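You operate a simulated robot arm through the tools that you are given. There is no shell and no other tool. Be economical: measure what you need, move in short steps, check, and stop when the job is done.

You are at the controls of a simulated two-armed robot. One attempt, no reset.

## Task
Wipe up the spill on the dark top at the punch end with the cloth and put it back.

It is judged by the outcome, as a careful person would: the job done as asked, and still so three seconds after it is handed in. It fails if anything else is knocked over, pushed out of place, dropped, spilled or broken. Flat cloth is picked up by pressing the open fingertips on it (5 to 10 N) and closing them slowly along it; thin cloth reads only 2 to 8 mm in the jaws.

## Robot
Two 7-joint arms with two-finger parallel grippers on one trunk, on a base that drives. Base frame: it is fixed to the floor where the robot stands at the start and does not move with it; the origin is under the middle of the robot, x ahead of it, y to its left, z up. Units: m, degrees, N and s.
The left shoulder is at the start at [0.05, 0.161, 1.173], the right one opposite. With the tool pointing down near the work surface each hand reaches from about 0.24 to 0.68 m from the robot's upright axis, wherever it stands, measured 20 degrees to its own side. Payload 3.43 kg a hand.
The tool frame of a hand sits at the grasp point between the pads (the TCP): z along the fingers, y along the line on which they close. The tips reach 0.03 m beyond it. Largest opening 0.094 m; finger width 0.028, thickness 0.01; the body of the gripper, 0.05 by 0.096 m, starts 0.055 m behind the TCP.
Orientation is told as [roll, pitch, yaw] about the base's x, y, z axes, in that order, counted from this pose: with the fingers straight down and closing along the base's y, the tool's x points along the base's -x, its y along +y and its z along -z.

## Interface
- The arms move only by the tool send_rows. It takes "left_motion", "right_motion" or both (then of equal length, played together; a hand with none holds still); each is a list of rows, each a list of 7 numbers: the shift along the tool's x, y, z in m, then the turn, a rotation vector about the tool's x, y, z in degrees, then the opening, from 0 (shut) to 1 (fully open). In form: [[x, y, z, ax, ay, az, gripper], ...]. A call has 1 to 12 rows; each row shifts and turns the commanded pose from where the row before left it, along the tool's axes as they then stand. A row lasts 0.2 s, in which the tool goes at most 0.05 m and 8.6 degrees; a call with a longer step from one row to the next is refused whole, and so is a gripper value outside its range. Where a pose cannot be reached the arm comes as near as it can. A force on the tool above 40 N (or 10 N above the force at the start of the call, whichever is more), or a blocked arm, ends the call early, and 0.2 s more pass. The fingers move at their own pace (about 0.045 m/s each) and stop on an object; they squeeze with about 31 N. The grip force told is the motor's: it shows also when the fingers shut on nothing. Time passes only in rows, and 0.2 s behind the last, so rows that do not move let the fingers close. The reply holds the time, the measured pose of the TCP, the force on the tool along the base axes, the opening and the grip force, in the units named above and with some noise, with the torque about the TCP (base axes, N m) and any sound that the robot's microphone picked up.
- Cameras (640 x 400 px; columns grow to the right, rows downward): "scene" is now at [0.1421, -0.0067, 1.3249]; the picture's right is [-0.03, -1.00, 0.00], its down [-0.35, 0.01, -0.94] and it looks along [0.94, -0.03, -0.35] (base axes); focal length 249 px, centre (320, 200). "left" rides on the left gripper at [0.076, -0.014, -0.103] in its tool frame; the picture's right is [0.18, 0.98, 0.00], its down [-0.75, 0.14, -0.64] and it looks along [-0.63, 0.12, 0.77] (tool axes); focal length 243 px, centre (320, 200). "right" rides on the right gripper at [0.076, 0.014, -0.103] in its tool frame; the picture's right is [-0.18, 0.98, 0.00], its down [-0.75, -0.14, -0.64] and it looks along [-0.63, -0.12, 0.77] (tool axes); focal length 243 px, centre (320, 200).
- capture(camera): a new picture of that camera. No time passes.
- lift_body(by): slides the trunk up (or, below 0, down) by that many m; the arms and the scene camera ride with it, the base frame stays. It gives what a move gives, with no picture.
- roll_base(legs): drives the robot by 1 to 6 legs, each [ahead, left, turn to the left] in m, m and degrees, along the robot's own axes; the way and the turn of a leg run together, so that a leg with both is an arc; at most 1.5 m and 180 degrees a leg. The arms and the cameras ride along, it lands a little off, and it stops where it bumps. It gives what a move gives.
- pan_tilt(pan, tilt): turns the head with the scene camera to pan (to the left, within 80 degrees either way) and tilt (down, from -29 to 69), counted from straight ahead of the robot. It gives what a move gives.
- probe_pixels(camera, pixels): there is no depth. For up to 12 entries [column, row, z] of the newest picture of that camera ("zoom" is the newest enlarged one), the place [x, y] in the base frame at which the ray of that pixel passes the height z, good to about 0.002 m, but the place of the scene camera against the robot may be out by one fixed shift of up to 0.018 m in any direction. No time passes.
- inspect(camera, box): a new picture of the part [left, top, right, bottom] of that camera's present view, enlarged. No time passes.
- sign_off(): hands the job in; it is judged then, once.

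Work in short steps. Measure before you move; look again where a grasp or a placing could have gone wrong, and mend it. You have 80 turns and 78 pictures in all, those below and enlarged ones among them. Open the grippers and draw the arms clear of the work before you hand the job in, unless the task says otherwise; then end with one line.

The tools are called after "Call:" as name(argument=value, ...) on one line, values as JSON. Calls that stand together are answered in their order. send_rows: Moves the arms, as the interface text tells. Its arguments: {"type":"object","properties":{"left_motion":{"type":"array","items":{"type":"array","items":{"type":"number"}}},"right_motion":{"type":"array","items":{"type":"array","items":{"type":"number"}}}},"required":[]} The other tools are called the same way: lift_body (by) slides the trunk up or down; roll_base (legs) drives the base; pan_tilt (pan, tilt) turns the head that bears the scene camera; capture (camera) takes a picture; probe_pixels (camera, pixels) gives the place at which the rays of pixels pass given heights; inspect (camera, box) takes an enlarged picture of a part of a camera's view; sign_off () hands the job in.

At the start:

```text
time: 0.0
left_tool_pos: [0.4085, 0.1749, 1.2405]
left_tcp_rot: [0.0, 0.0, 0.0]
left_ft_force: [-0.4, -0.2, 0.5]
left_torque: [0.01, -0.01, -0.02]
left_gripper_width: 0.0939
left_gripper_force: 0.0
right_tool_pos: [0.3465, -0.2197, 1.2119]
right_tcp_rot: [0.0, -0.1, -0.1]
right_ft_force: [0.4, -0.3, -0.2]
right_torque: [0.02, 0.0, -0.01]
right_gripper_width: 0.094
right_gripper_force: 0.2
trunk travel left (down, up): [-0.2, 0.067]
robot x, y, heading: [0.002, 0.0001, 0.1]
head pan, tilt: [-1.7, 20.6]
```

scene: 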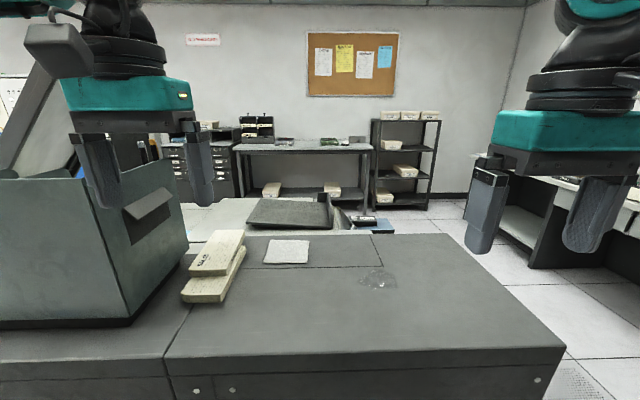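
right: 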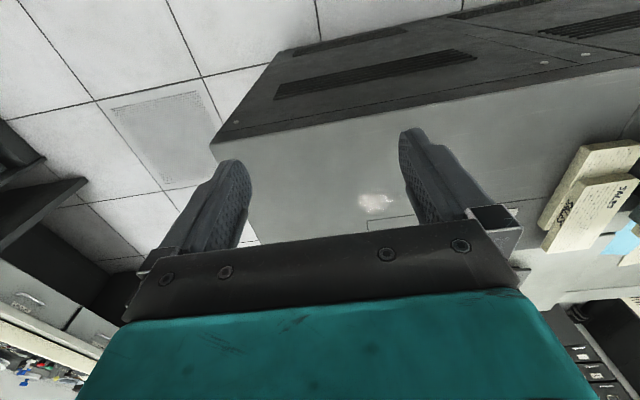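
left: 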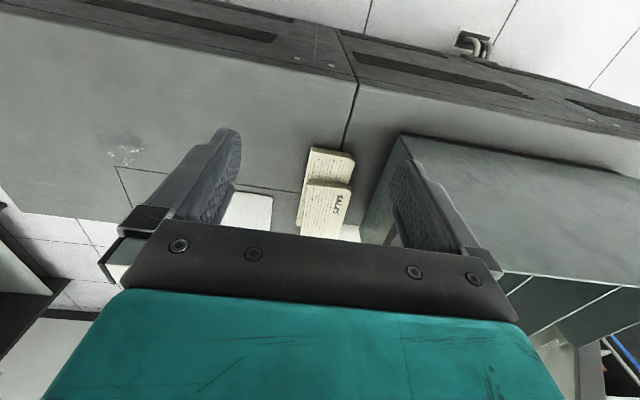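

The scene shows a white cloth near (287,251) and a wet patch near (378,280) on the dark top. I enlarge the area to make sure which is which.

Call:
inspect(camera="scene", box=[160, 180, 480, 380])

Call:
inspect(camera="scene", box=[220, 180, 420, 305])

```text
2.00 times, centred on (320, 280) of scene
```

zoom: 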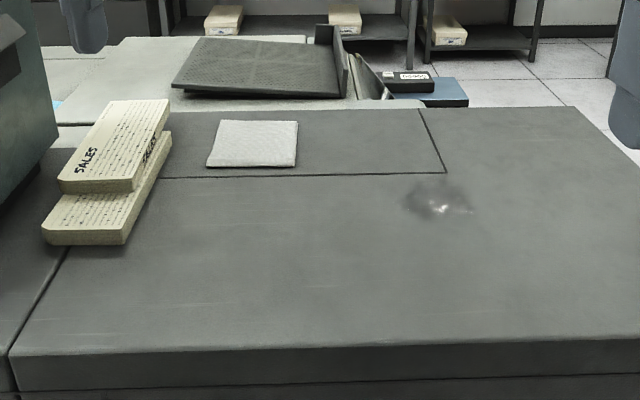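

```text
3.20 times, centred on (320, 242) of scene
```

zoom: 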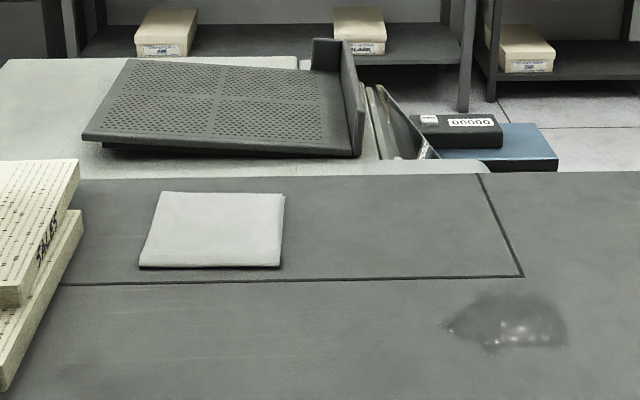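

The cloth is folded white at scene (287,251), and the spill is around (379,281). I triangulate the height of the top using the spill and cloth in several cameras.

Call:
probe_pixels(camera="left", pixels=[[117, 167, 0.8], [117, 167, 0.9], [117, 167, 1.0], [126, 150, 0.8], [126, 150, 0.9], [126, 150, 1.0], [272, 196, 0.9], [272, 196, 1.0], [355, 82, 0.9], [355, 82, 1.0]])

Call:
probe_pixels(camera="right", pixels=[[376, 203, 0.8], [376, 203, 0.9], [376, 203, 1.0], [368, 218, 0.8], [368, 218, 0.9], [368, 218, 1.0], [212, 145, 0.9], [212, 145, 1.0]])

Call:
capture(camera="scene")

Call:
probe_pixels(camera="scene", pixels=[[383, 266, 0.8], [383, 266, 0.9], [383, 266, 1.0], [379, 281, 0.8], [379, 281, 0.9], [379, 281, 1.0], [308, 263, 0.9], [264, 263, 0.9], [309, 240, 0.9], [271, 240, 0.9], [165, 357, 0.9], [564, 347, 0.9]])

```text
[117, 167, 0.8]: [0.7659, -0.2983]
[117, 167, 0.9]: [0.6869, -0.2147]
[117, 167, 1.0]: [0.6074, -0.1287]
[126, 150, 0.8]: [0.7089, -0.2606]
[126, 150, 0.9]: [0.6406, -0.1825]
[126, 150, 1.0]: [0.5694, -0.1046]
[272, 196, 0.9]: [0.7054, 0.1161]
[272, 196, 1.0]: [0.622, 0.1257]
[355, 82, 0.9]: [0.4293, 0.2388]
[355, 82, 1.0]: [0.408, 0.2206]
```

```text
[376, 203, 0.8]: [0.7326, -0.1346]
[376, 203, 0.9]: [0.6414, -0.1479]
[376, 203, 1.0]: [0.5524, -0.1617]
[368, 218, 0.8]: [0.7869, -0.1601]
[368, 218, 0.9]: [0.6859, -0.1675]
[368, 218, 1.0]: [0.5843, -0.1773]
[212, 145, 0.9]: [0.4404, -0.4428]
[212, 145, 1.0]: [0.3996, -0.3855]
```

```text
72 pictures are left
```

scene: 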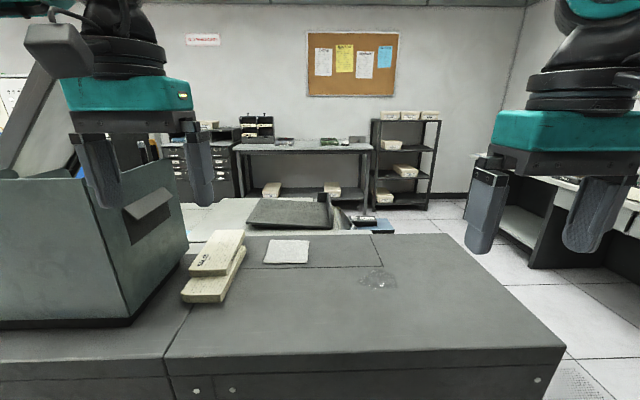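

```text
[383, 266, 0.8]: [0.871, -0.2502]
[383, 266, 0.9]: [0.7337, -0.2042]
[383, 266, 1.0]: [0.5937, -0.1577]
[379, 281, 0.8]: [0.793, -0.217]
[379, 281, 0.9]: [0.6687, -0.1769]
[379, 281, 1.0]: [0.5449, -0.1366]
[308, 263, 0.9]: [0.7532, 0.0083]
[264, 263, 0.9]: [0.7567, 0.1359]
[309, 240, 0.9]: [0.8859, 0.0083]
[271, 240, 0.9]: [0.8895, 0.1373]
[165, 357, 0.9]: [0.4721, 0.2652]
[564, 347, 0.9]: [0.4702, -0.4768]
```

Triangulation puts the top at z≈0.945, the spill near (0.605,-0.15) and the cloth centre near (0.72,0.07). That is at the edge of reach, so I look down to see how much room there is to drive ahead.

Call:
pan_tilt(pan=0, tilt=65)

Call:
capture(camera="scene")

```text
time: 1.1
left_tool_pos: [0.4094, 0.1743, 1.2405]
left_tcp_rot: [0.0, 0.0, -0.1]
left_ft_force: [-0.3, -0.1, 0.2]
left_torque: [-0.01, -0.01, 0.02]
left_gripper_width: 0.094
left_gripper_force: 0.1
right_tool_pos: [0.3461, -0.2194, 1.2111]
right_tcp_rot: [0.0, 0.0, 0.0]
right_ft_force: [0.0, -0.7, -0.9]
right_torque: [0.03, -0.01, -0.01]
right_gripper_width: 0.0942
right_gripper_force: 0.0
trunk travel left (down, up): [-0.2, 0.067]
robot x, y, heading: [-0.002, 0.0011, -0.2]
head pan, tilt: [0.0, 65.0]
```

```text
71 pictures are left
```

scene: 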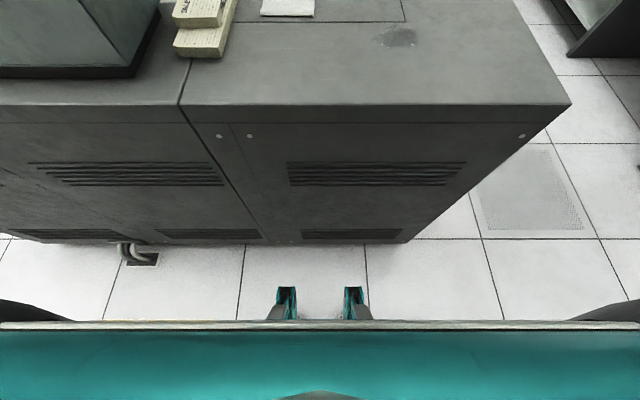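

The cabinet foot is at row 243 and the front parts of the base are at row 288. I probe both for the gap.

Call:
probe_pixels(camera="scene", pixels=[[330, 243, 0.0], [330, 243, 0.1], [286, 288, 0.0], [286, 288, 0.1], [286, 288, 0.3], [286, 288, 0.7], [330, 105, 0.945], [180, 105, 0.945], [570, 105, 0.945], [400, 37, 0.945], [263, 15, 0.945], [313, 16, 0.945]])

```text
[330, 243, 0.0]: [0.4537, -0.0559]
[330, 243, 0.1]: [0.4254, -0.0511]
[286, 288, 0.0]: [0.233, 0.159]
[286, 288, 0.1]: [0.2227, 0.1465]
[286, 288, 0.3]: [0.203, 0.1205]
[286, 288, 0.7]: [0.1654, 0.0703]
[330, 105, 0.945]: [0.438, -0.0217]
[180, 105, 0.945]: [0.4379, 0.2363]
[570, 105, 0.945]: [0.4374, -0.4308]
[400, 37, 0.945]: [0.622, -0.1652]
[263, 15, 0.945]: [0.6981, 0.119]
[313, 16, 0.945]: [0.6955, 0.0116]
```

There is about 0.2 m of gap. I draw the left hand back and up first to keep it off the tall box, then drive 0.11 m ahead.

Call:
send_rows(left_motion=[[0.03, 0, -0.01, 0, 0, 0, 1], [0.03, 0, -0.01, 0, 0, 0, 1], [0.03, 0, -0.01, 0, 0, 0, 1], [0.03, 0, -0.01, 0, 0, 0, 1]])

Call:
roll_base(legs=[[0.11, 0.0, 0]])

Call:
pan_tilt(pan=0, tilt=45)

Call:
capture(camera="scene")

Call:
capture(camera="right")

```text
time: 2.1
left_tool_pos: [0.2881, 0.1739, 1.28]
left_tcp_rot: [0.0, 0.0, 0.0]
left_ft_force: [-0.1, -0.1, 0.7]
left_torque: [-0.02, 0.0, 0.0]
left_gripper_width: 0.0942
left_gripper_force: 0.1
right_tool_pos: [0.3463, -0.2195, 1.2114]
right_tcp_rot: [0.0, -0.1, -0.1]
right_ft_force: [0.3, -0.4, -0.1]
right_torque: [0.01, -0.01, 0.0]
right_gripper_width: 0.0939
right_gripper_force: 0.0
trunk travel left (down, up): [-0.2, 0.067]
robot x, y, heading: [0.0012, -0.0011, -0.2]
head pan, tilt: [0.0, 65.0]
```

```text
time: 3.4
left_tool_pos: [0.3856, 0.1742, 1.2803]
left_tcp_rot: [0.0, -0.1, 0.0]
left_ft_force: [-1.0, -0.6, 0.1]
left_torque: [-0.02, -0.04, -0.01]
left_gripper_width: 0.0941
left_gripper_force: 0.2
right_tool_pos: [0.4425, -0.2192, 1.2112]
right_tcp_rot: [0.0, -0.2, 0.0]
right_ft_force: [0.0, 0.1, 0.6]
right_torque: [-0.02, -0.09, -0.01]
right_gripper_width: 0.0942
right_gripper_force: 0.0
trunk travel left (down, up): [-0.2, 0.067]
robot x, y, heading: [0.096, -0.0032, 0.1]
head pan, tilt: [0.0, 65.0]
stopped in leg 1: the robot was blocked; the commanded pose is now the measured one
```

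```text
time: 4.2
left_tool_pos: [0.386, 0.1747, 1.2795]
left_tcp_rot: [0.0, 0.2, 0.1]
left_ft_force: [0.1, 0.4, 0.6]
left_torque: [0.0, 0.03, 0.02]
left_gripper_width: 0.094
left_gripper_force: 0.0
right_tool_pos: [0.4435, -0.2197, 1.2103]
right_tcp_rot: [0.0, 0.0, -0.1]
right_ft_force: [0.4, 0.1, -0.6]
right_torque: [-0.01, 0.0, 0.01]
right_gripper_width: 0.094
right_gripper_force: 0.0
trunk travel left (down, up): [-0.2, 0.067]
robot x, y, heading: [0.0984, -0.0021, -0.0]
head pan, tilt: [0.0, 45.0]
```

```text
70 pictures are left
```

scene: 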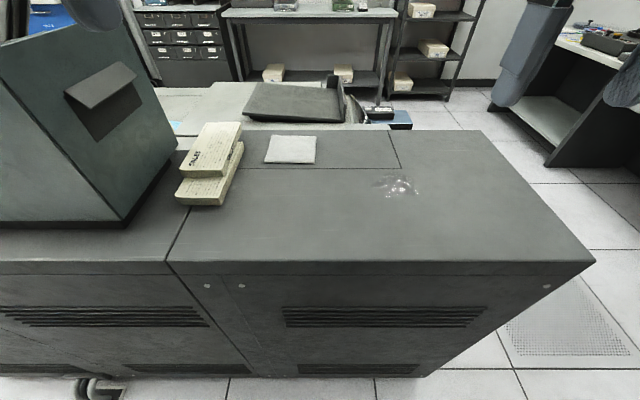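

```text
69 pictures are left
```

right: 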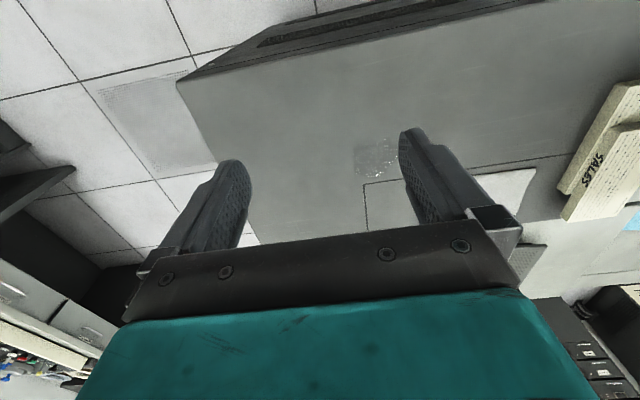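

The robot stopped at x≈0.098 against the cabinet foot, which is close enough. I back off 1 cm and bring the right hand above and behind the cloth for a closer look.

Call:
roll_base(legs=[[-0.008, 0.0, 0]])

Call:
send_rows(right_motion=[[-0.018, 0.0325, 0.011, 0, 0, 0, 1], [-0.018, 0.0325, 0.011, 0, 0, 0, 1], [-0.018, 0.0325, 0.011, 0, 0, 0, 1], [-0.018, 0.0325, 0.011, 0, 0, 0, 1], [-0.018, 0.0325, 0.011, 0, 0, 0, 1], [-0.018, 0.0325, 0.011, 0, 0, 0, 1], [-0.018, 0.0325, 0.011, 0, 0, 0, 1], [-0.018, 0.0325, 0.011, 0, 0, 0, 1]])

Call:
capture(camera="right")

Call:
capture(camera="scene")

```text
time: 5.0
left_tool_pos: [0.3771, 0.175, 1.2784]
left_tcp_rot: [0.0, 0.0, 0.1]
left_ft_force: [-0.5, 0.2, 0.1]
left_torque: [0.03, -0.01, 0.02]
left_gripper_width: 0.0939
left_gripper_force: 0.1
right_tool_pos: [0.4362, -0.219, 1.2108]
right_tcp_rot: [0.0, 0.0, -0.2]
right_ft_force: [-0.1, -0.1, -0.1]
right_torque: [0.0, -0.07, 0.02]
right_gripper_width: 0.094
right_gripper_force: 0.1
trunk travel left (down, up): [-0.2, 0.067]
robot x, y, heading: [0.0926, -0.0024, -0.1]
head pan, tilt: [0.0, 45.0]
```

```text
time: 6.8
left_tool_pos: [0.3777, 0.1739, 1.2789]
left_tcp_rot: [0.0, 0.2, 0.1]
left_ft_force: [-0.5, 0.1, -1.0]
left_torque: [-0.03, -0.02, 0.01]
left_gripper_width: 0.0939
left_gripper_force: 0.1
right_tool_pos: [0.5009, -0.119, 1.1779]
right_tcp_rot: [0.0, -0.1, -0.1]
right_ft_force: [-0.3, 0.6, 0.5]
right_torque: [0.02, 0.0, 0.02]
right_gripper_width: 0.0945
right_gripper_force: 0.1
right hand out of reach, approached as far as the arm can: row 4, 5, 6, 7, 8
trunk travel left (down, up): [-0.2, 0.067]
robot x, y, heading: [0.0882, -0.0003, 0.2]
head pan, tilt: [0.0, 45.0]
```

```text
68 pictures are left
```

right: 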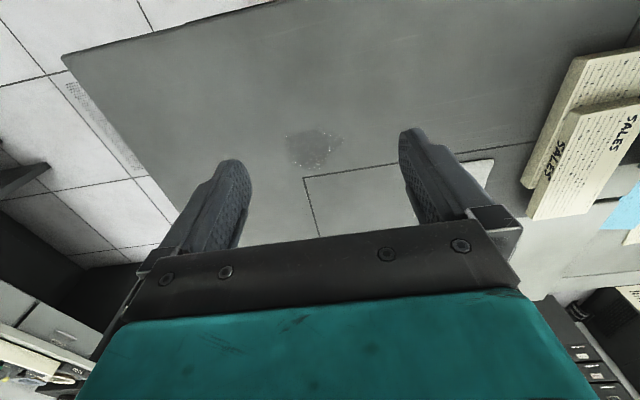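

```text
67 pictures are left
```

scene: 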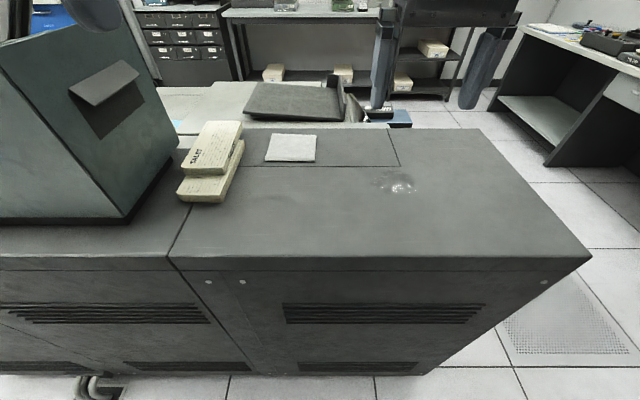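

The right hand can't cross over that far; it stopped at (0.50,-0.12). I back off a little and turn the robot 22° left, so the cloth and spill fall in the right hand's sector.

Call:
roll_base(legs=[[-0.03, 0.0, 0], [0, 0, 22]])

Call:
capture(camera="right")

```text
time: 8.7
left_tool_pos: [0.2659, 0.267, 1.2801]
left_tcp_rot: [-0.1, 0.1, 21.3]
left_ft_force: [0.2, -0.2, -0.8]
left_torque: [-0.03, -0.02, 0.01]
left_gripper_width: 0.094
left_gripper_force: 0.2
right_tool_pos: [0.4864, 0.0373, 1.1782]
right_tcp_rot: [-0.1, 0.0, 21.0]
right_ft_force: [0.3, 0.3, 0.0]
right_torque: [-0.03, -0.01, -0.01]
right_gripper_width: 0.094
right_gripper_force: 0.0
trunk travel left (down, up): [-0.2, 0.067]
robot x, y, heading: [0.0588, 0.0002, 21.2]
head pan, tilt: [0.0, 45.0]
```

```text
66 pictures are left
```

right: 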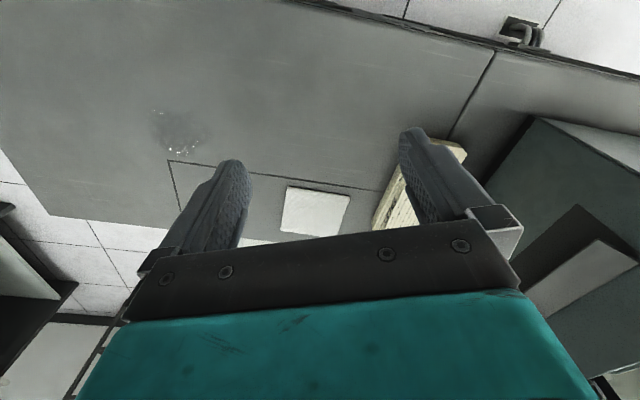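

The cloth is now fully visible in the right camera with corners near (288,187), (350,195), (280,231) and the spill at (178,135). I probe them.

Call:
probe_pixels(camera="right", pixels=[[288, 187, 0.948], [350, 195, 0.948], [280, 231, 0.948], [335, 236, 0.948], [168, 161, 0.945], [178, 135, 0.945], [200, 140, 0.945], [155, 120, 0.945], [376, 225, 0.945], [402, 160, 1.0]])

Call:
inspect(camera="right", box=[120, 90, 280, 190])

```text
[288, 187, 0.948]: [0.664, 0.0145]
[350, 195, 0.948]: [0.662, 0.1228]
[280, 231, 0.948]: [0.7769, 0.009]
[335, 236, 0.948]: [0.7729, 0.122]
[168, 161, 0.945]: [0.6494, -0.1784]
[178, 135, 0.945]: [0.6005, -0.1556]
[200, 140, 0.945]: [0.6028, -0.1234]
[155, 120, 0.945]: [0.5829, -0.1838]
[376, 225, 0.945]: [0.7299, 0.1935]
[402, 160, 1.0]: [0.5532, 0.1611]
```

```text
4.00 times, centred on (200, 140) of right
```

zoom: 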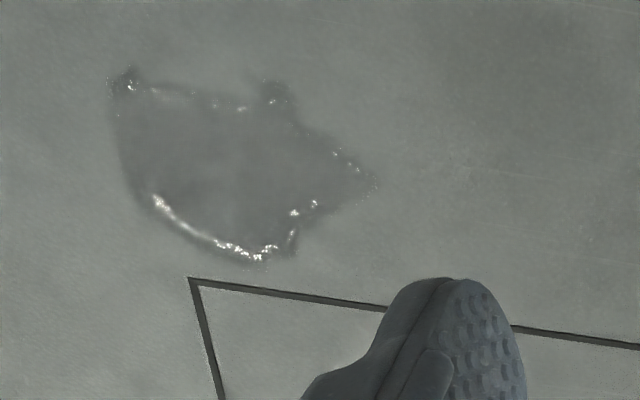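

I probe the spill outline in the zoom.

Call:
probe_pixels(camera="zoom", pixels=[[110, 80, 0.945], [275, 80, 0.945], [378, 185, 0.945], [260, 262, 0.945], [130, 190, 0.945], [190, 278, 0.945]])

```text
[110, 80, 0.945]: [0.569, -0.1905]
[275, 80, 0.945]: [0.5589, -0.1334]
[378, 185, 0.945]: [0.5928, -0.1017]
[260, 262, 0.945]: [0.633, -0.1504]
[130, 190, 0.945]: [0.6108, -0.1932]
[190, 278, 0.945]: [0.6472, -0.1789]
```

Spill spans x 0.557–0.635, y -0.195 to -0.10; cloth x 0.663–0.775, y 0.012–0.122. First a null row to see whether the commanded pose matches the measured one.

Call:
send_rows(right_motion=[[0, 0, 0.01, 0, 0, 0, 1]])

```text
time: 9.1
left_tool_pos: [0.2668, 0.2658, 1.28]
left_tcp_rot: [0.0, 0.1, 21.2]
left_ft_force: [-0.7, 0.3, 0.0]
left_torque: [-0.02, 0.01, 0.02]
left_gripper_width: 0.0941
left_gripper_force: 0.0
right_tool_pos: [0.4865, 0.0362, 1.1682]
right_tcp_rot: [0.0, -0.1, 21.1]
right_ft_force: [-1.0, 0.4, -0.5]
right_torque: [0.03, -0.01, 0.02]
right_gripper_width: 0.0942
right_gripper_force: 0.0
trunk travel left (down, up): [-0.2, 0.067]
robot x, y, heading: [0.0617, 0.0042, 21.1]
head pan, tilt: [0.0, 45.0]
```

The command matches the measurement. I move to above the cloth at about (0.705,0.067,1.04).

Call:
send_rows(right_motion=[[-0.027, -0.006, 0.016, 0, 0, 0, 1], [-0.027, -0.006, 0.016, 0, 0, 0, 1], [-0.027, -0.006, 0.016, 0, 0, 0, 1], [-0.027, -0.006, 0.016, 0, 0, 0, 1], [-0.027, -0.006, 0.016, 0, 0, 0, 1], [-0.027, -0.006, 0.016, 0, 0, 0, 1], [-0.027, -0.006, 0.016, 0, 0, 0, 1], [-0.027, -0.006, 0.016, 0, 0, 0, 1]])

Call:
capture(camera="right")

Call:
capture(camera="scene")

```text
time: 10.9
left_tool_pos: [0.2662, 0.2665, 1.2797]
left_tcp_rot: [0.0, 0.1, 21.3]
left_ft_force: [0.0, -0.5, 0.5]
left_torque: [0.0, -0.01, -0.01]
left_gripper_width: 0.0941
left_gripper_force: 0.0
right_tool_pos: [0.6504, -0.0129, 1.0522]
right_tcp_rot: [0.1, -0.1, 21.1]
right_ft_force: [0.3, -1.0, 0.1]
right_torque: [-0.01, 0.03, 0.01]
right_gripper_width: 0.094
right_gripper_force: 0.0
right hand out of reach, approached as far as the arm can: row 1, 2, 3, 4, 5, 6, 7, 8
trunk travel left (down, up): [-0.2, 0.067]
robot x, y, heading: [0.0567, 0.002, 21.4]
head pan, tilt: [0.0, 45.0]
```

```text
64 pictures are left
```

right: 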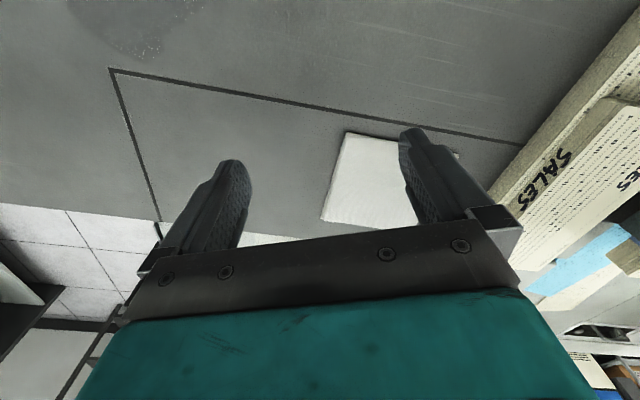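

```text
63 pictures are left
```

scene: 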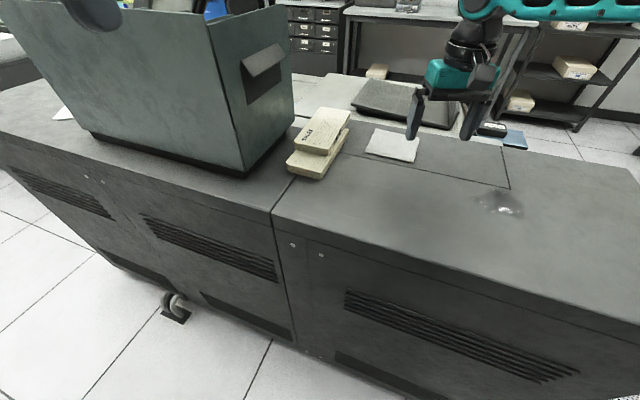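

The arm's height limits its reach: raising the trunk brings the shoulder nearer wrist height. I lift the trunk 0.06 m, then go on forward and down.

Call:
lift_body(by=0.06)

Call:
send_rows(right_motion=[[0, 0, 0.02, 0, 0, 0, 1], [0, 0, 0.02, 0, 0, 0, 1], [0, 0.01, 0.02, 0, 0, 0, 1], [-0.01, 0.015, 0.0, 0, 0, 0, 1], [-0.01, 0.015, 0.0, 0, 0, 0, 1], [-0.01, 0.015, 0.0, 0, 0, 0, 1]])

```text
time: 11.9
left_tool_pos: [0.2655, 0.2669, 1.3389]
left_tcp_rot: [0.0, 0.1, 21.3]
left_ft_force: [0.5, 0.8, -1.0]
left_torque: [-0.02, -0.02, 0.0]
left_gripper_width: 0.094
left_gripper_force: 0.1
right_tool_pos: [0.6495, -0.0118, 1.1136]
right_tcp_rot: [0.1, -0.1, 21.0]
right_ft_force: [-1.1, -0.9, 0.4]
right_torque: [0.0, 0.03, -0.03]
right_gripper_width: 0.0941
right_gripper_force: 0.1
trunk travel left (down, up): [-0.26, 0.007]
robot x, y, heading: [0.0604, 0.0038, 21.0]
head pan, tilt: [0.0, 45.0]
```

```text
time: 13.3
left_tool_pos: [0.2664, 0.2667, 1.339]
left_tcp_rot: [0.1, 0.1, 21.4]
left_ft_force: [-0.2, 0.7, -0.3]
left_torque: [0.0, 0.0, -0.04]
left_gripper_width: 0.0941
left_gripper_force: 0.1
right_tool_pos: [0.6282, -0.0072, 1.0655]
right_tcp_rot: [0.1, -0.2, 20.9]
right_ft_force: [-0.2, -0.7, 0.4]
right_torque: [-0.03, -0.03, 0.0]
right_gripper_width: 0.0941
right_gripper_force: 0.0
right hand out of reach, approached as far as the arm can: row 2, 3, 4, 5, 6
trunk travel left (down, up): [-0.26, 0.007]
robot x, y, heading: [0.0598, 0.0022, 21.2]
head pan, tilt: [0.0, 45.0]
```

Still limited, possibly by a joint. I test a straight-down move from here and see what is reachable.

Call:
send_rows(right_motion=[[0.02, -0.02, 0.0, 0, 0, 0, 1], [0.02, 0, 0.02, 0, 0, 0, 1], [0, 0, 0.02, 0, 0, 0, 1], [0, 0, 0.01, 0, 0, 0, 1]])

Call:
capture(camera="scene")

```text
time: 14.3
left_tool_pos: [0.266, 0.2679, 1.3386]
left_tcp_rot: [0.0, 0.1, 21.3]
left_ft_force: [1.2, 0.4, 0.1]
left_torque: [-0.01, -0.01, -0.01]
left_gripper_width: 0.094
left_gripper_force: 0.2
right_tool_pos: [0.5993, -0.0384, 1.0146]
right_tcp_rot: [0.1, 0.0, 21.0]
right_ft_force: [-0.3, -0.1, 0.3]
right_torque: [-0.01, -0.01, -0.06]
right_gripper_width: 0.0943
right_gripper_force: 0.1
trunk travel left (down, up): [-0.26, 0.007]
robot x, y, heading: [0.0591, 0.0026, 21.4]
head pan, tilt: [0.0, 45.0]
```

```text
62 pictures are left
```

scene: 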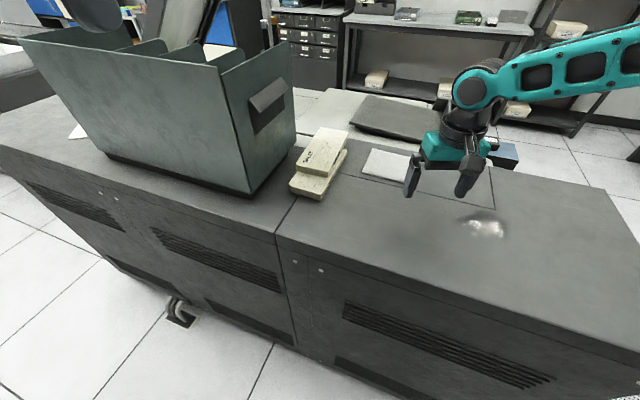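

At z≈1.015 the pose is reachable again. I now try going forward along the tool axis and left in small steps.

Call:
send_rows(right_motion=[[-0.02, 0.0, 0.0, 0, 0, 0, 1], [-0.02, 0.0, 0, 0, 0, 0, 1], [-0.02, 0, 0, 0, 0, 0, 1], [-0.02, 0, 0, 0, 0, 0, 1]])

```text
time: 15.3
left_tool_pos: [0.2657, 0.2668, 1.3398]
left_tcp_rot: [0.0, 0.1, 21.4]
left_ft_force: [-0.8, 0.0, -0.1]
left_torque: [0.02, 0.03, 0.03]
left_gripper_width: 0.0941
left_gripper_force: 0.1
right_tool_pos: [0.6515, -0.0389, 1.0277]
right_tcp_rot: [0.1, -0.1, 21.1]
right_ft_force: [-0.6, -1.3, -0.4]
right_torque: [0.03, 0.02, 0.03]
right_gripper_width: 0.0941
right_gripper_force: 0.1
right hand out of reach, approached as far as the arm can: row 2, 3, 4
trunk travel left (down, up): [-0.26, 0.007]
robot x, y, heading: [0.0577, 0.0008, 21.0]
head pan, tilt: [0.0, 45.0]
```

Again limited at about 0.595 m radius. I pan the head right to see the arm's configuration.

Call:
pan_tilt(pan=-45, tilt=25)

Call:
capture(camera="scene")

```text
time: 16.4
left_tool_pos: [0.2661, 0.2683, 1.3384]
left_tcp_rot: [0.1, 0.1, 21.3]
left_ft_force: [0.3, -0.3, 0.3]
left_torque: [0.02, -0.04, -0.02]
left_gripper_width: 0.0938
left_gripper_force: 0.0
right_tool_pos: [0.6506, -0.0376, 1.0283]
right_tcp_rot: [0.1, -0.2, 21.0]
right_ft_force: [-0.1, -0.4, -0.1]
right_torque: [0.02, 0.0, 0.01]
right_gripper_width: 0.0939
right_gripper_force: 0.1
trunk travel left (down, up): [-0.26, 0.007]
robot x, y, heading: [0.0585, 0.0003, 21.1]
head pan, tilt: [-45.0, 25.0]
```

```text
61 pictures are left
```

scene: 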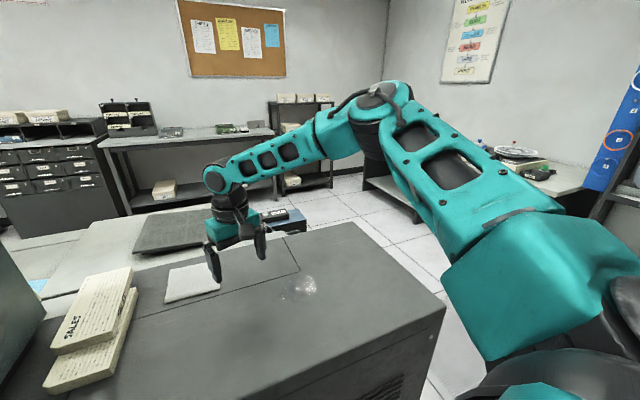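

The elbow is well bent, so a wrist joint must be at its limit: the forearm comes in from the right while the hand faces 21°. I turn the hand further left (yaw up) along the forearm and try forward again.

Call:
send_rows(right_motion=[[0.01, 0, 0, 0, 0, -8, 1], [0, 0, 0, 0, 0, -8, 1], [0, 0, 0, 0, 0, -8, 1], [-0.01, 0, 0, 0, 0, 0, 1], [-0.01, 0, 0, 0, 0, 0, 1], [-0.01, 0, 0, 0, 0, 0, 1]])

```text
time: 17.8
left_tool_pos: [0.266, 0.2677, 1.3396]
left_tcp_rot: [0.1, 0.2, 21.3]
left_ft_force: [-0.2, -0.5, -0.2]
left_torque: [-0.02, 0.01, 0.03]
left_gripper_width: 0.0938
left_gripper_force: 0.1
right_tool_pos: [0.6494, -0.0338, 1.0351]
right_tcp_rot: [0.0, -0.2, 44.9]
right_ft_force: [0.4, 0.4, 0.5]
right_torque: [-0.03, 0.0, -0.01]
right_gripper_width: 0.0939
right_gripper_force: 0.0
right hand out of reach, approached as far as the arm can: row 5, 6
trunk travel left (down, up): [-0.26, 0.007]
robot x, y, heading: [0.0608, -0.0001, 21.3]
head pan, tilt: [-45.0, 25.0]
```

Yaw doesn't matter; the shortfall points toward the elbow side, so the cloth should lie further to the robot's right. I retract and raise the hand, undo the yaw, then shift the base about 0.15 m left and turn 9° more.

Call:
send_rows(right_motion=[[0.02, 0, -0.02, 0, 0, 8, 1], [0.02, 0, -0.02, 0, 0, 8, 1], [0.03, -0.01, -0.02, 0, 0, 8, 1], [0.03, -0.02, -0.02, 0, 0, 0, 1]])

Call:
roll_base(legs=[[0.066, 0.14, 0], [0, 0, 9]])

Call:
pan_tilt(pan=-30, tilt=40)

Call:
capture(camera="scene")

Call:
capture(camera="right")

```text
time: 18.8
left_tool_pos: [0.2653, 0.2664, 1.3393]
left_tcp_rot: [0.1, 0.1, 21.2]
left_ft_force: [0.2, 0.5, 0.2]
left_torque: [-0.01, -0.03, -0.02]
left_gripper_width: 0.0938
left_gripper_force: 0.1
right_tool_pos: [0.5771, -0.1133, 1.114]
right_tcp_rot: [0.0, -0.1, 20.9]
right_ft_force: [-0.4, 0.0, -0.3]
right_torque: [-0.03, -0.03, 0.0]
right_gripper_width: 0.094
right_gripper_force: 0.0
trunk travel left (down, up): [-0.26, 0.007]
robot x, y, heading: [0.0597, 0.0017, 20.8]
head pan, tilt: [-45.0, 25.0]
```

```text
time: 21.4
left_tool_pos: [0.2304, 0.4538, 1.3395]
left_tcp_rot: [0.0, 0.1, 30.6]
left_ft_force: [-0.6, 0.3, 0.0]
left_torque: [0.01, -0.02, 0.01]
left_gripper_width: 0.094
left_gripper_force: 0.0
right_tool_pos: [0.5993, 0.1296, 1.1139]
right_tcp_rot: [0.1, -0.1, 30.3]
right_ft_force: [-0.3, 0.2, 0.7]
right_torque: [-0.02, 0.0, 0.01]
right_gripper_width: 0.0939
right_gripper_force: 0.0
trunk travel left (down, up): [-0.26, 0.007]
robot x, y, heading: [0.0701, 0.1561, 30.4]
head pan, tilt: [-45.0, 25.0]
```

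```text
time: 22.2
left_tool_pos: [0.2301, 0.4529, 1.339]
left_tcp_rot: [0.0, 0.1, 30.5]
left_ft_force: [1.1, 0.5, -0.8]
left_torque: [-0.02, -0.02, 0.0]
left_gripper_width: 0.094
left_gripper_force: 0.1
right_tool_pos: [0.599, 0.1297, 1.1132]
right_tcp_rot: [0.2, -0.1, 30.2]
right_ft_force: [-0.7, -0.5, -1.0]
right_torque: [0.0, 0.01, 0.0]
right_gripper_width: 0.094
right_gripper_force: 0.0
trunk travel left (down, up): [-0.26, 0.007]
robot x, y, heading: [0.0727, 0.1568, 30.5]
head pan, tilt: [-30.0, 40.0]
```

```text
60 pictures are left
```

scene: 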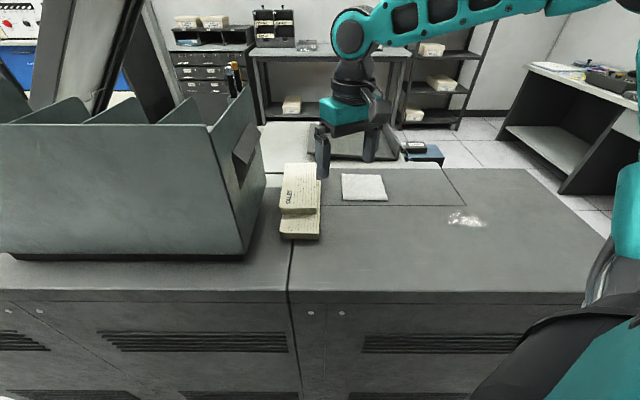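

```text
59 pictures are left
```

right: 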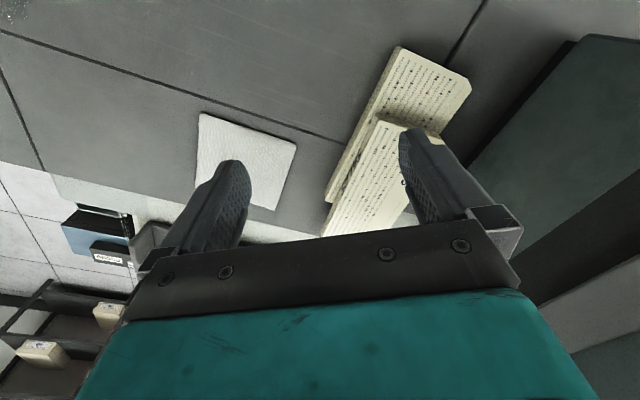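

The base is now at (0.073,0.157), heading 30.5°. I move the right hand above the cloth centre (0.71,0.067) at z≈1.04, turning its yaw back towards 6°.

Call:
send_rows(right_motion=[[-0.01, -0.022, 0, 0, 0, 0, 1], [-0.01, -0.022, 0, 0, 0, 0, 1], [-0.01, -0.022, 0, 0, 0, 0, 1], [-0.01, -0.022, 0.02, 0, 0, 0, 1], [-0.012, -0.022, 0.02, 0, 0, 0, 1], [-0.012, 0, 0.02, 0, 0, 0, 1], [0, 0, 0.01, 0, 0, 8, 1], [0, 0, 0, 0, 0, 8, 1], [0, 0, 0, 0, 0, 8, 1]])

Call:
capture(camera="right")

```text
time: 24.2
left_tool_pos: [0.2292, 0.4536, 1.3387]
left_tcp_rot: [0.1, 0.1, 30.5]
left_ft_force: [0.4, 0.1, 0.0]
left_torque: [0.0, -0.01, 0.02]
left_gripper_width: 0.0936
left_gripper_force: 0.0
right_tool_pos: [0.7104, 0.0668, 1.0424]
right_tcp_rot: [0.1, -0.1, 6.2]
right_ft_force: [1.0, 0.2, 0.2]
right_torque: [0.0, -0.03, -0.03]
right_gripper_width: 0.0937
right_gripper_force: 0.1
trunk travel left (down, up): [-0.26, 0.007]
robot x, y, heading: [0.0707, 0.1548, 30.5]
head pan, tilt: [-30.0, 40.0]
```

```text
58 pictures are left
```

right: 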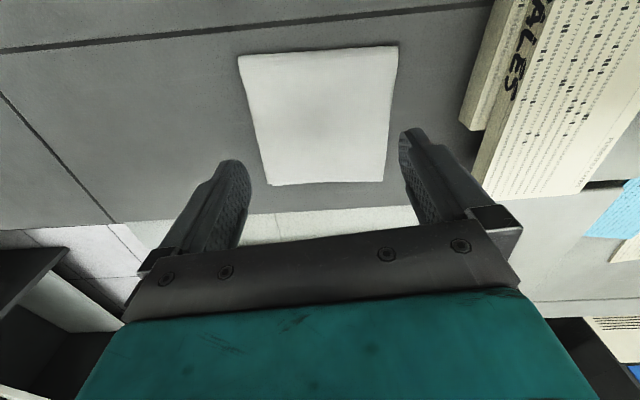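

The hand got there. I probe the cloth corners and card-stack edge from this closer view.

Call:
probe_pixels(camera="right", pixels=[[238, 56, 0.948], [398, 46, 0.948], [383, 181, 0.948], [270, 186, 0.948], [460, 122, 0.945], [472, 175, 0.97], [310, 120, 0.948]])

```text
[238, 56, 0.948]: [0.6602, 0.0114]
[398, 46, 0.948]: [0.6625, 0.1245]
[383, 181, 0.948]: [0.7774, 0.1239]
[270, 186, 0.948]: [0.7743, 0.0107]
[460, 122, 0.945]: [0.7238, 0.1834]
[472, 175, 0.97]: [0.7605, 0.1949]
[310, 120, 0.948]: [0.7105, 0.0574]
```

The cloth is centred at (0.7185,0.0675), right under the hand. I lower with the opening at 0.6 to just over the cloth, then press in small steps.

Call:
send_rows(right_motion=[[-0.008, 0, 0.015, 0, 0, 0, 0.6], [0, 0, 0.015, 0, 0, 0, 0.6], [0, 0, 0.015, 0, 0, 0, 0.6], [0, 0, 0.006, 0, 0, 0, 0.6], [0, 0, 0.004, 0, 0, 0, 0.6]])

```text
time: 25.4
left_tool_pos: [0.2308, 0.4538, 1.3388]
left_tcp_rot: [0.0, 0.0, 30.4]
left_ft_force: [0.2, -0.3, 0.3]
left_torque: [0.01, -0.02, 0.01]
left_gripper_width: 0.0939
left_gripper_force: 0.0
right_tool_pos: [0.7179, 0.067, 0.9877]
right_tcp_rot: [0.1, -0.1, 6.2]
right_ft_force: [-0.4, 0.5, -0.5]
right_torque: [0.03, 0.0, 0.0]
right_gripper_width: 0.0563
right_gripper_force: 0.0
trunk travel left (down, up): [-0.26, 0.007]
robot x, y, heading: [0.0683, 0.1553, 30.2]
head pan, tilt: [-30.0, 40.0]
```

No contact yet at z=0.988; I go down in smaller steps.

Call:
send_rows(right_motion=[[0, 0, 0.003, 0, 0, 0, 0.6], [0, 0, 0.003, 0, 0, 0, 0.6], [0, 0, 0.002, 0, 0, 0, 0.6]])

```text
time: 26.2
left_tool_pos: [0.2291, 0.4537, 1.3386]
left_tcp_rot: [0.0, 0.1, 30.4]
left_ft_force: [0.3, 0.0, 0.3]
left_torque: [-0.02, -0.03, 0.01]
left_gripper_width: 0.0939
left_gripper_force: 0.0
right_tool_pos: [0.7173, 0.067, 0.9821]
right_tcp_rot: [0.1, -0.2, 6.3]
right_ft_force: [-1.1, -0.7, 7.5]
right_torque: [-0.27, 0.01, -0.02]
right_gripper_width: 0.0567
right_gripper_force: 0.1
trunk travel left (down, up): [-0.26, 0.007]
robot x, y, heading: [0.0679, 0.158, 30.6]
head pan, tilt: [-30.0, 40.0]
```

The press is 7.5 N, within 5–10 N. I close slowly along the cloth.

Call:
send_rows(right_motion=[[0, 0, 0, 0, 0, 0, 0.55], [0, 0, 0, 0, 0, 0, 0.5], [0, 0, 0, 0, 0, 0, 0.45], [0, 0, 0, 0, 0, 0, 0.4], [0, 0, 0, 0, 0, 0, 0.35], [0, 0, 0, 0, 0, 0, 0.3], [0, 0, 0, 0, 0, 0, 0.25], [0, 0, 0, 0, 0, 0, 0.2], [0, 0, 0, 0, 0, 0, 0.15], [0, 0, 0, 0, 0, 0, 0.1], [0, 0, 0, 0, 0, 0, 0.05], [0, 0, 0, 0, 0, 0, 0]])

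Call:
capture(camera="right")

```text
time: 28.8
left_tool_pos: [0.2293, 0.4533, 1.339]
left_tcp_rot: [-0.1, 0.0, 30.5]
left_ft_force: [-0.2, -0.2, -0.6]
left_torque: [-0.01, 0.01, 0.03]
left_gripper_width: 0.0939
left_gripper_force: 0.0
right_tool_pos: [0.7164, 0.0667, 0.9809]
right_tcp_rot: [0.1, -0.2, 6.2]
right_ft_force: [0.3, -0.5, 14.6]
right_torque: [-0.15, -0.03, -0.01]
right_gripper_width: 0.0066
right_gripper_force: 30.8
trunk travel left (down, up): [-0.26, 0.007]
robot x, y, heading: [0.0701, 0.1587, 30.4]
head pan, tilt: [-30.0, 40.0]
```

```text
57 pictures are left
```

right: 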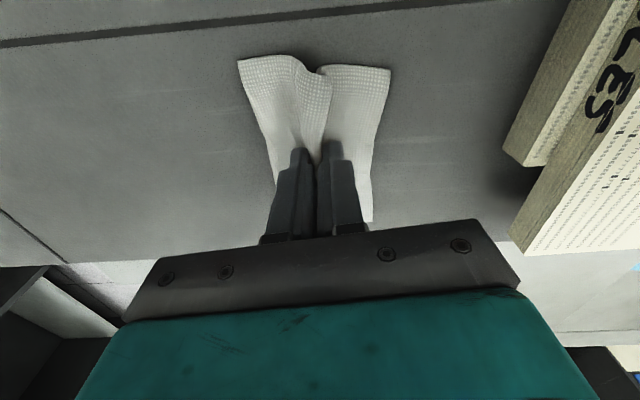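

The cloth is pinched (6.6 mm, 31 N). I lift it and check.

Call:
send_rows(right_motion=[[0, 0, -0.01, 0, 0, 0, 0], [0, 0, -0.015, 0, 0, 0, 0], [0, 0, -0.02, 0, 0, 0, 0], [0, 0, -0.02, 0, 0, 0, 0]])

Call:
capture(camera="right")

Call:
capture(camera="scene")

```text
time: 29.8
left_tool_pos: [0.2297, 0.4518, 1.3393]
left_tcp_rot: [0.0, 0.1, 30.6]
left_ft_force: [0.5, -0.7, 0.3]
left_torque: [0.01, 0.01, -0.01]
left_gripper_width: 0.0941
left_gripper_force: 0.1
right_tool_pos: [0.7166, 0.0665, 1.0453]
right_tcp_rot: [0.0, 0.1, 6.2]
right_ft_force: [0.3, 0.4, 0.0]
right_torque: [0.01, 0.0, 0.01]
right_gripper_width: 0.004
right_gripper_force: 31.0
trunk travel left (down, up): [-0.26, 0.007]
robot x, y, heading: [0.0689, 0.1554, 30.5]
head pan, tilt: [-30.0, 40.0]
```

```text
56 pictures are left
```

right: 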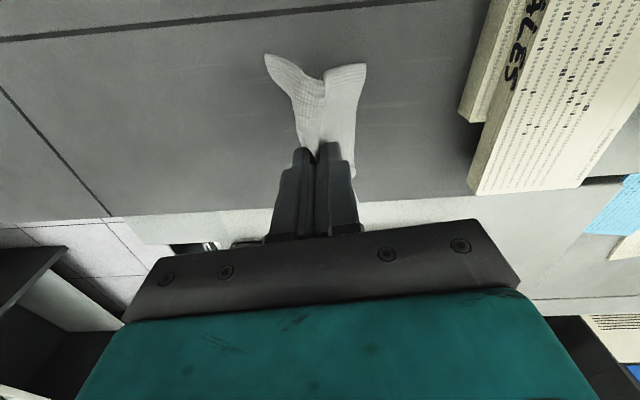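

```text
55 pictures are left
```

scene: 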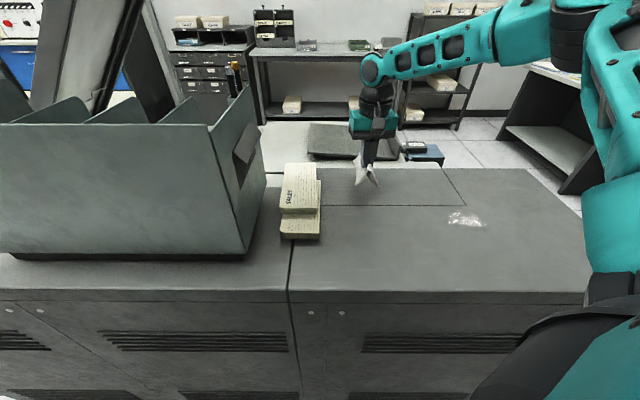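

The cloth hangs from the fingers. I carry it to the near side of the spill at (0.597,-0.09) and keep z≈1.045.

Call:
send_rows(right_motion=[[0.023, -0.024, 0, 0, 0, 0, 0], [0.023, -0.024, 0, 0, 0, 0, 0], [0.023, -0.024, 0, 0, 0, 0, 0], [0.023, -0.024, 0, 0, 0, 0, 0], [0.022, -0.024, 0, 0, 0, 0, 0], [0.022, -0.023, 0, 0, 0, 0, 0]])

Call:
capture(camera="right")

```text
time: 31.2
left_tool_pos: [0.2327, 0.4521, 1.3395]
left_tcp_rot: [0.0, 0.2, 30.5]
left_ft_force: [0.7, -0.1, -0.1]
left_torque: [-0.02, -0.01, 0.0]
left_gripper_width: 0.094
left_gripper_force: 0.0
right_tool_pos: [0.5958, -0.09, 1.0435]
right_tcp_rot: [0.0, -0.1, 6.3]
right_ft_force: [0.2, 0.8, -0.7]
right_torque: [0.05, 0.0, -0.01]
right_gripper_width: 0.004
right_gripper_force: 31.3
trunk travel left (down, up): [-0.26, 0.007]
robot x, y, heading: [0.0725, 0.1602, 30.6]
head pan, tilt: [-30.0, 40.0]
```

```text
54 pictures are left
```

right: 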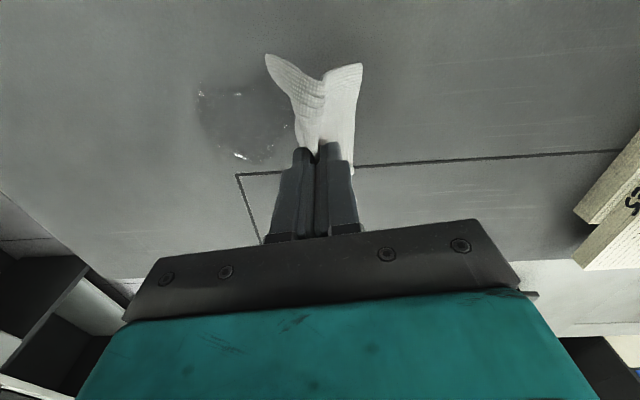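

Spill at (197–290, 80–160) lies to the left of the cloth as expected. I lower to light contact.

Call:
send_rows(right_motion=[[0, 0, 0.02, 0, 0, 0, 0], [0, 0, 0.02, 0, 0, 0, 0], [0, 0, 0.012, 0, 0, 0, 0], [0, 0, 0.004, 0, 0, 0, 0], [0, 0, 0.003, 0, 0, 0, 0], [0, 0, 0.002, 0, 0, 0, 0]])

Call:
probe_pixels(camera="right", pixels=[[197, 90, 0.945], [240, 158, 0.945], [237, 175, 0.945]])

```text
time: 32.6
left_tool_pos: [0.2298, 0.4531, 1.3396]
left_tcp_rot: [0.0, 0.1, 30.6]
left_ft_force: [-0.6, 0.0, -0.3]
left_torque: [0.0, -0.06, -0.01]
left_gripper_width: 0.094
left_gripper_force: 0.0
right_tool_pos: [0.5981, -0.0879, 0.9849]
right_tcp_rot: [0.1, -0.2, 6.1]
right_ft_force: [0.1, -0.8, 1.3]
right_torque: [-0.02, 0.02, -0.01]
right_gripper_width: 0.0041
right_gripper_force: 30.4
trunk travel left (down, up): [-0.26, 0.007]
robot x, y, heading: [0.0703, 0.1576, 30.6]
head pan, tilt: [-30.0, 40.0]
```

```text
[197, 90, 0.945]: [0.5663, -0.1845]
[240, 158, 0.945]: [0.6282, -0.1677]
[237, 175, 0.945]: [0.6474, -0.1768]
```

Call:
send_rows(right_motion=[[0, 0, 0.003, 0, 0, 0, 0], [0, 0, 0.002, 0, 0, 0, 0], [0, 0, 0.001, 0, 0, 0, 0]])

```text
time: 33.4
left_tool_pos: [0.2278, 0.4539, 1.3405]
left_tcp_rot: [-0.1, 0.0, 30.6]
left_ft_force: [0.6, 1.0, -0.6]
left_torque: [0.02, -0.05, 0.0]
left_gripper_width: 0.094
left_gripper_force: 0.0
right_tool_pos: [0.5991, -0.0886, 0.983]
right_tcp_rot: [0.0, -0.5, 6.2]
right_ft_force: [-0.2, -3.8, 35.8]
right_torque: [-0.25, 0.21, 0.0]
right_gripper_width: 0.0042
right_gripper_force: 30.4
trunk travel left (down, up): [-0.26, 0.007]
robot x, y, heading: [0.0701, 0.158, 30.4]
head pan, tilt: [-30.0, 40.0]
```

I pressed too hard (36 N); I ease off by 3 mm and start sweeping along -y over the spill.

Call:
send_rows(right_motion=[[0, 0, -0.003, 0, 0, 0, 0], [0.001, -0.01, 0, 0, 0, 0, 0], [0.001, -0.01, 0, 0, 0, 0, 0]])

```text
time: 34.2
left_tool_pos: [0.2276, 0.4552, 1.3395]
left_tcp_rot: [-0.1, 0.1, 30.5]
left_ft_force: [0.5, 1.5, 0.7]
left_torque: [0.0, 0.01, 0.02]
left_gripper_width: 0.0943
left_gripper_force: 0.0
right_tool_pos: [0.5966, -0.1075, 0.9816]
right_tcp_rot: [0.0, -0.2, 6.3]
right_ft_force: [0.2, 5.5, 22.3]
right_torque: [0.12, 0.08, -0.02]
right_gripper_width: 0.0039
right_gripper_force: 31.7
trunk travel left (down, up): [-0.26, 0.007]
robot x, y, heading: [0.0666, 0.1559, 30.6]
head pan, tilt: [-30.0, 40.0]
```

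Still 22 N; I ease another 1.5 mm and sweep on to y≈-0.21 and back.

Call:
send_rows(right_motion=[[0.002, -0.02, -0.0015, 0, 0, 0, 0], [0.002, -0.02, 0, 0, 0, 0, 0], [0.002, -0.02, 0, 0, 0, 0, 0], [0.002, -0.02, 0, 0, 0, 0, 0], [0.002, -0.02, 0, 0, 0, 0, 0], [-0.002, 0.02, 0, 0, 0, 0, 0], [-0.002, 0.02, 0, 0, 0, 0, 0], [-0.002, 0.02, 0, 0, 0, 0, 0], [-0.002, 0.02, 0, 0, 0, 0, 0], [-0.002, 0.02, 0, 0, 0, 0, 0], [-0.002, 0.02, 0, 0, 0, 0, 0]])

Call:
capture(camera="right")

```text
time: 36.6
left_tool_pos: [0.2302, 0.4536, 1.3377]
left_tcp_rot: [0.0, 0.1, 30.4]
left_ft_force: [0.1, 0.2, 0.4]
left_torque: [0.0, 0.0, -0.03]
left_gripper_width: 0.0941
left_gripper_force: 0.1
right_tool_pos: [0.6, -0.0886, 0.9828]
right_tcp_rot: [0.2, -0.1, 6.2]
right_ft_force: [-0.7, -2.4, 7.1]
right_torque: [-0.13, 0.01, 0.01]
right_gripper_width: 0.0039
right_gripper_force: 30.8
trunk travel left (down, up): [-0.26, 0.007]
robot x, y, heading: [0.0698, 0.1541, 30.3]
head pan, tilt: [-30.0, 40.0]
```

```text
53 pictures are left
```

right: 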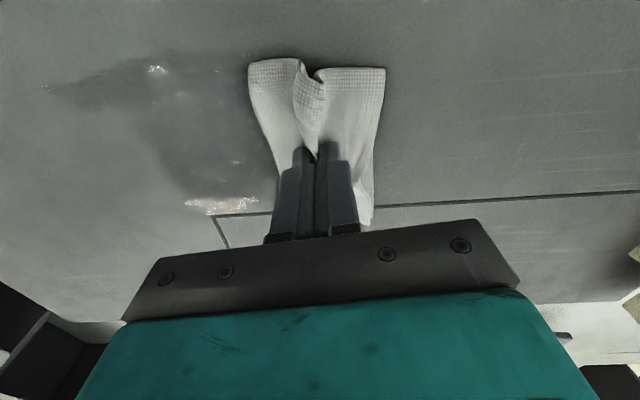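

The spill's middle is thinned, but wet edges remain at (155,70), (220,203) and a streak out to (45,87). I probe these to plan further strokes.

Call:
inspect(camera="right", box=[20, 30, 300, 230])

Call:
probe_pixels(camera="right", pixels=[[45, 87, 0.945], [155, 70, 0.945], [190, 205, 0.945], [250, 203, 0.945], [140, 130, 0.945], [215, 60, 0.945], [215, 215, 0.945], [75, 105, 0.945], [248, 62, 0.945], [385, 68, 0.945], [372, 220, 0.945]])

```text
2.00 times, centred on (160, 130) of right
```

zoom: 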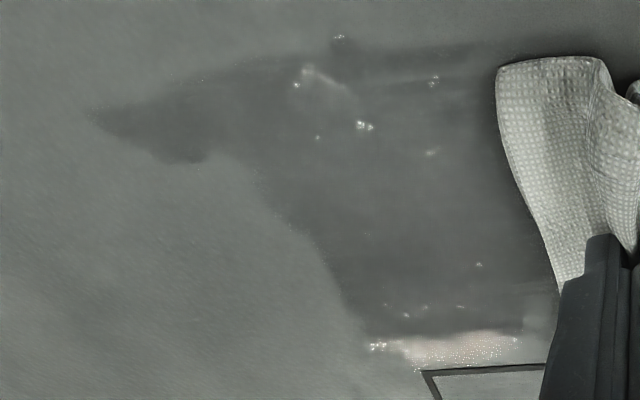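

```text
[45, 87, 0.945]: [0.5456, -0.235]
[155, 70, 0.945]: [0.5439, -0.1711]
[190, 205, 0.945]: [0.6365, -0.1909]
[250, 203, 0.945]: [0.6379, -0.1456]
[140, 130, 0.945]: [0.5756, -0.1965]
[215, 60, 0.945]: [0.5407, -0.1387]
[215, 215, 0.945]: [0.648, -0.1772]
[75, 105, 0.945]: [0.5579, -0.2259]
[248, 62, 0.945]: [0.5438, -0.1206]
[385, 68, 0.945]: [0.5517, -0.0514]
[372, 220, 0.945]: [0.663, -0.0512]
```

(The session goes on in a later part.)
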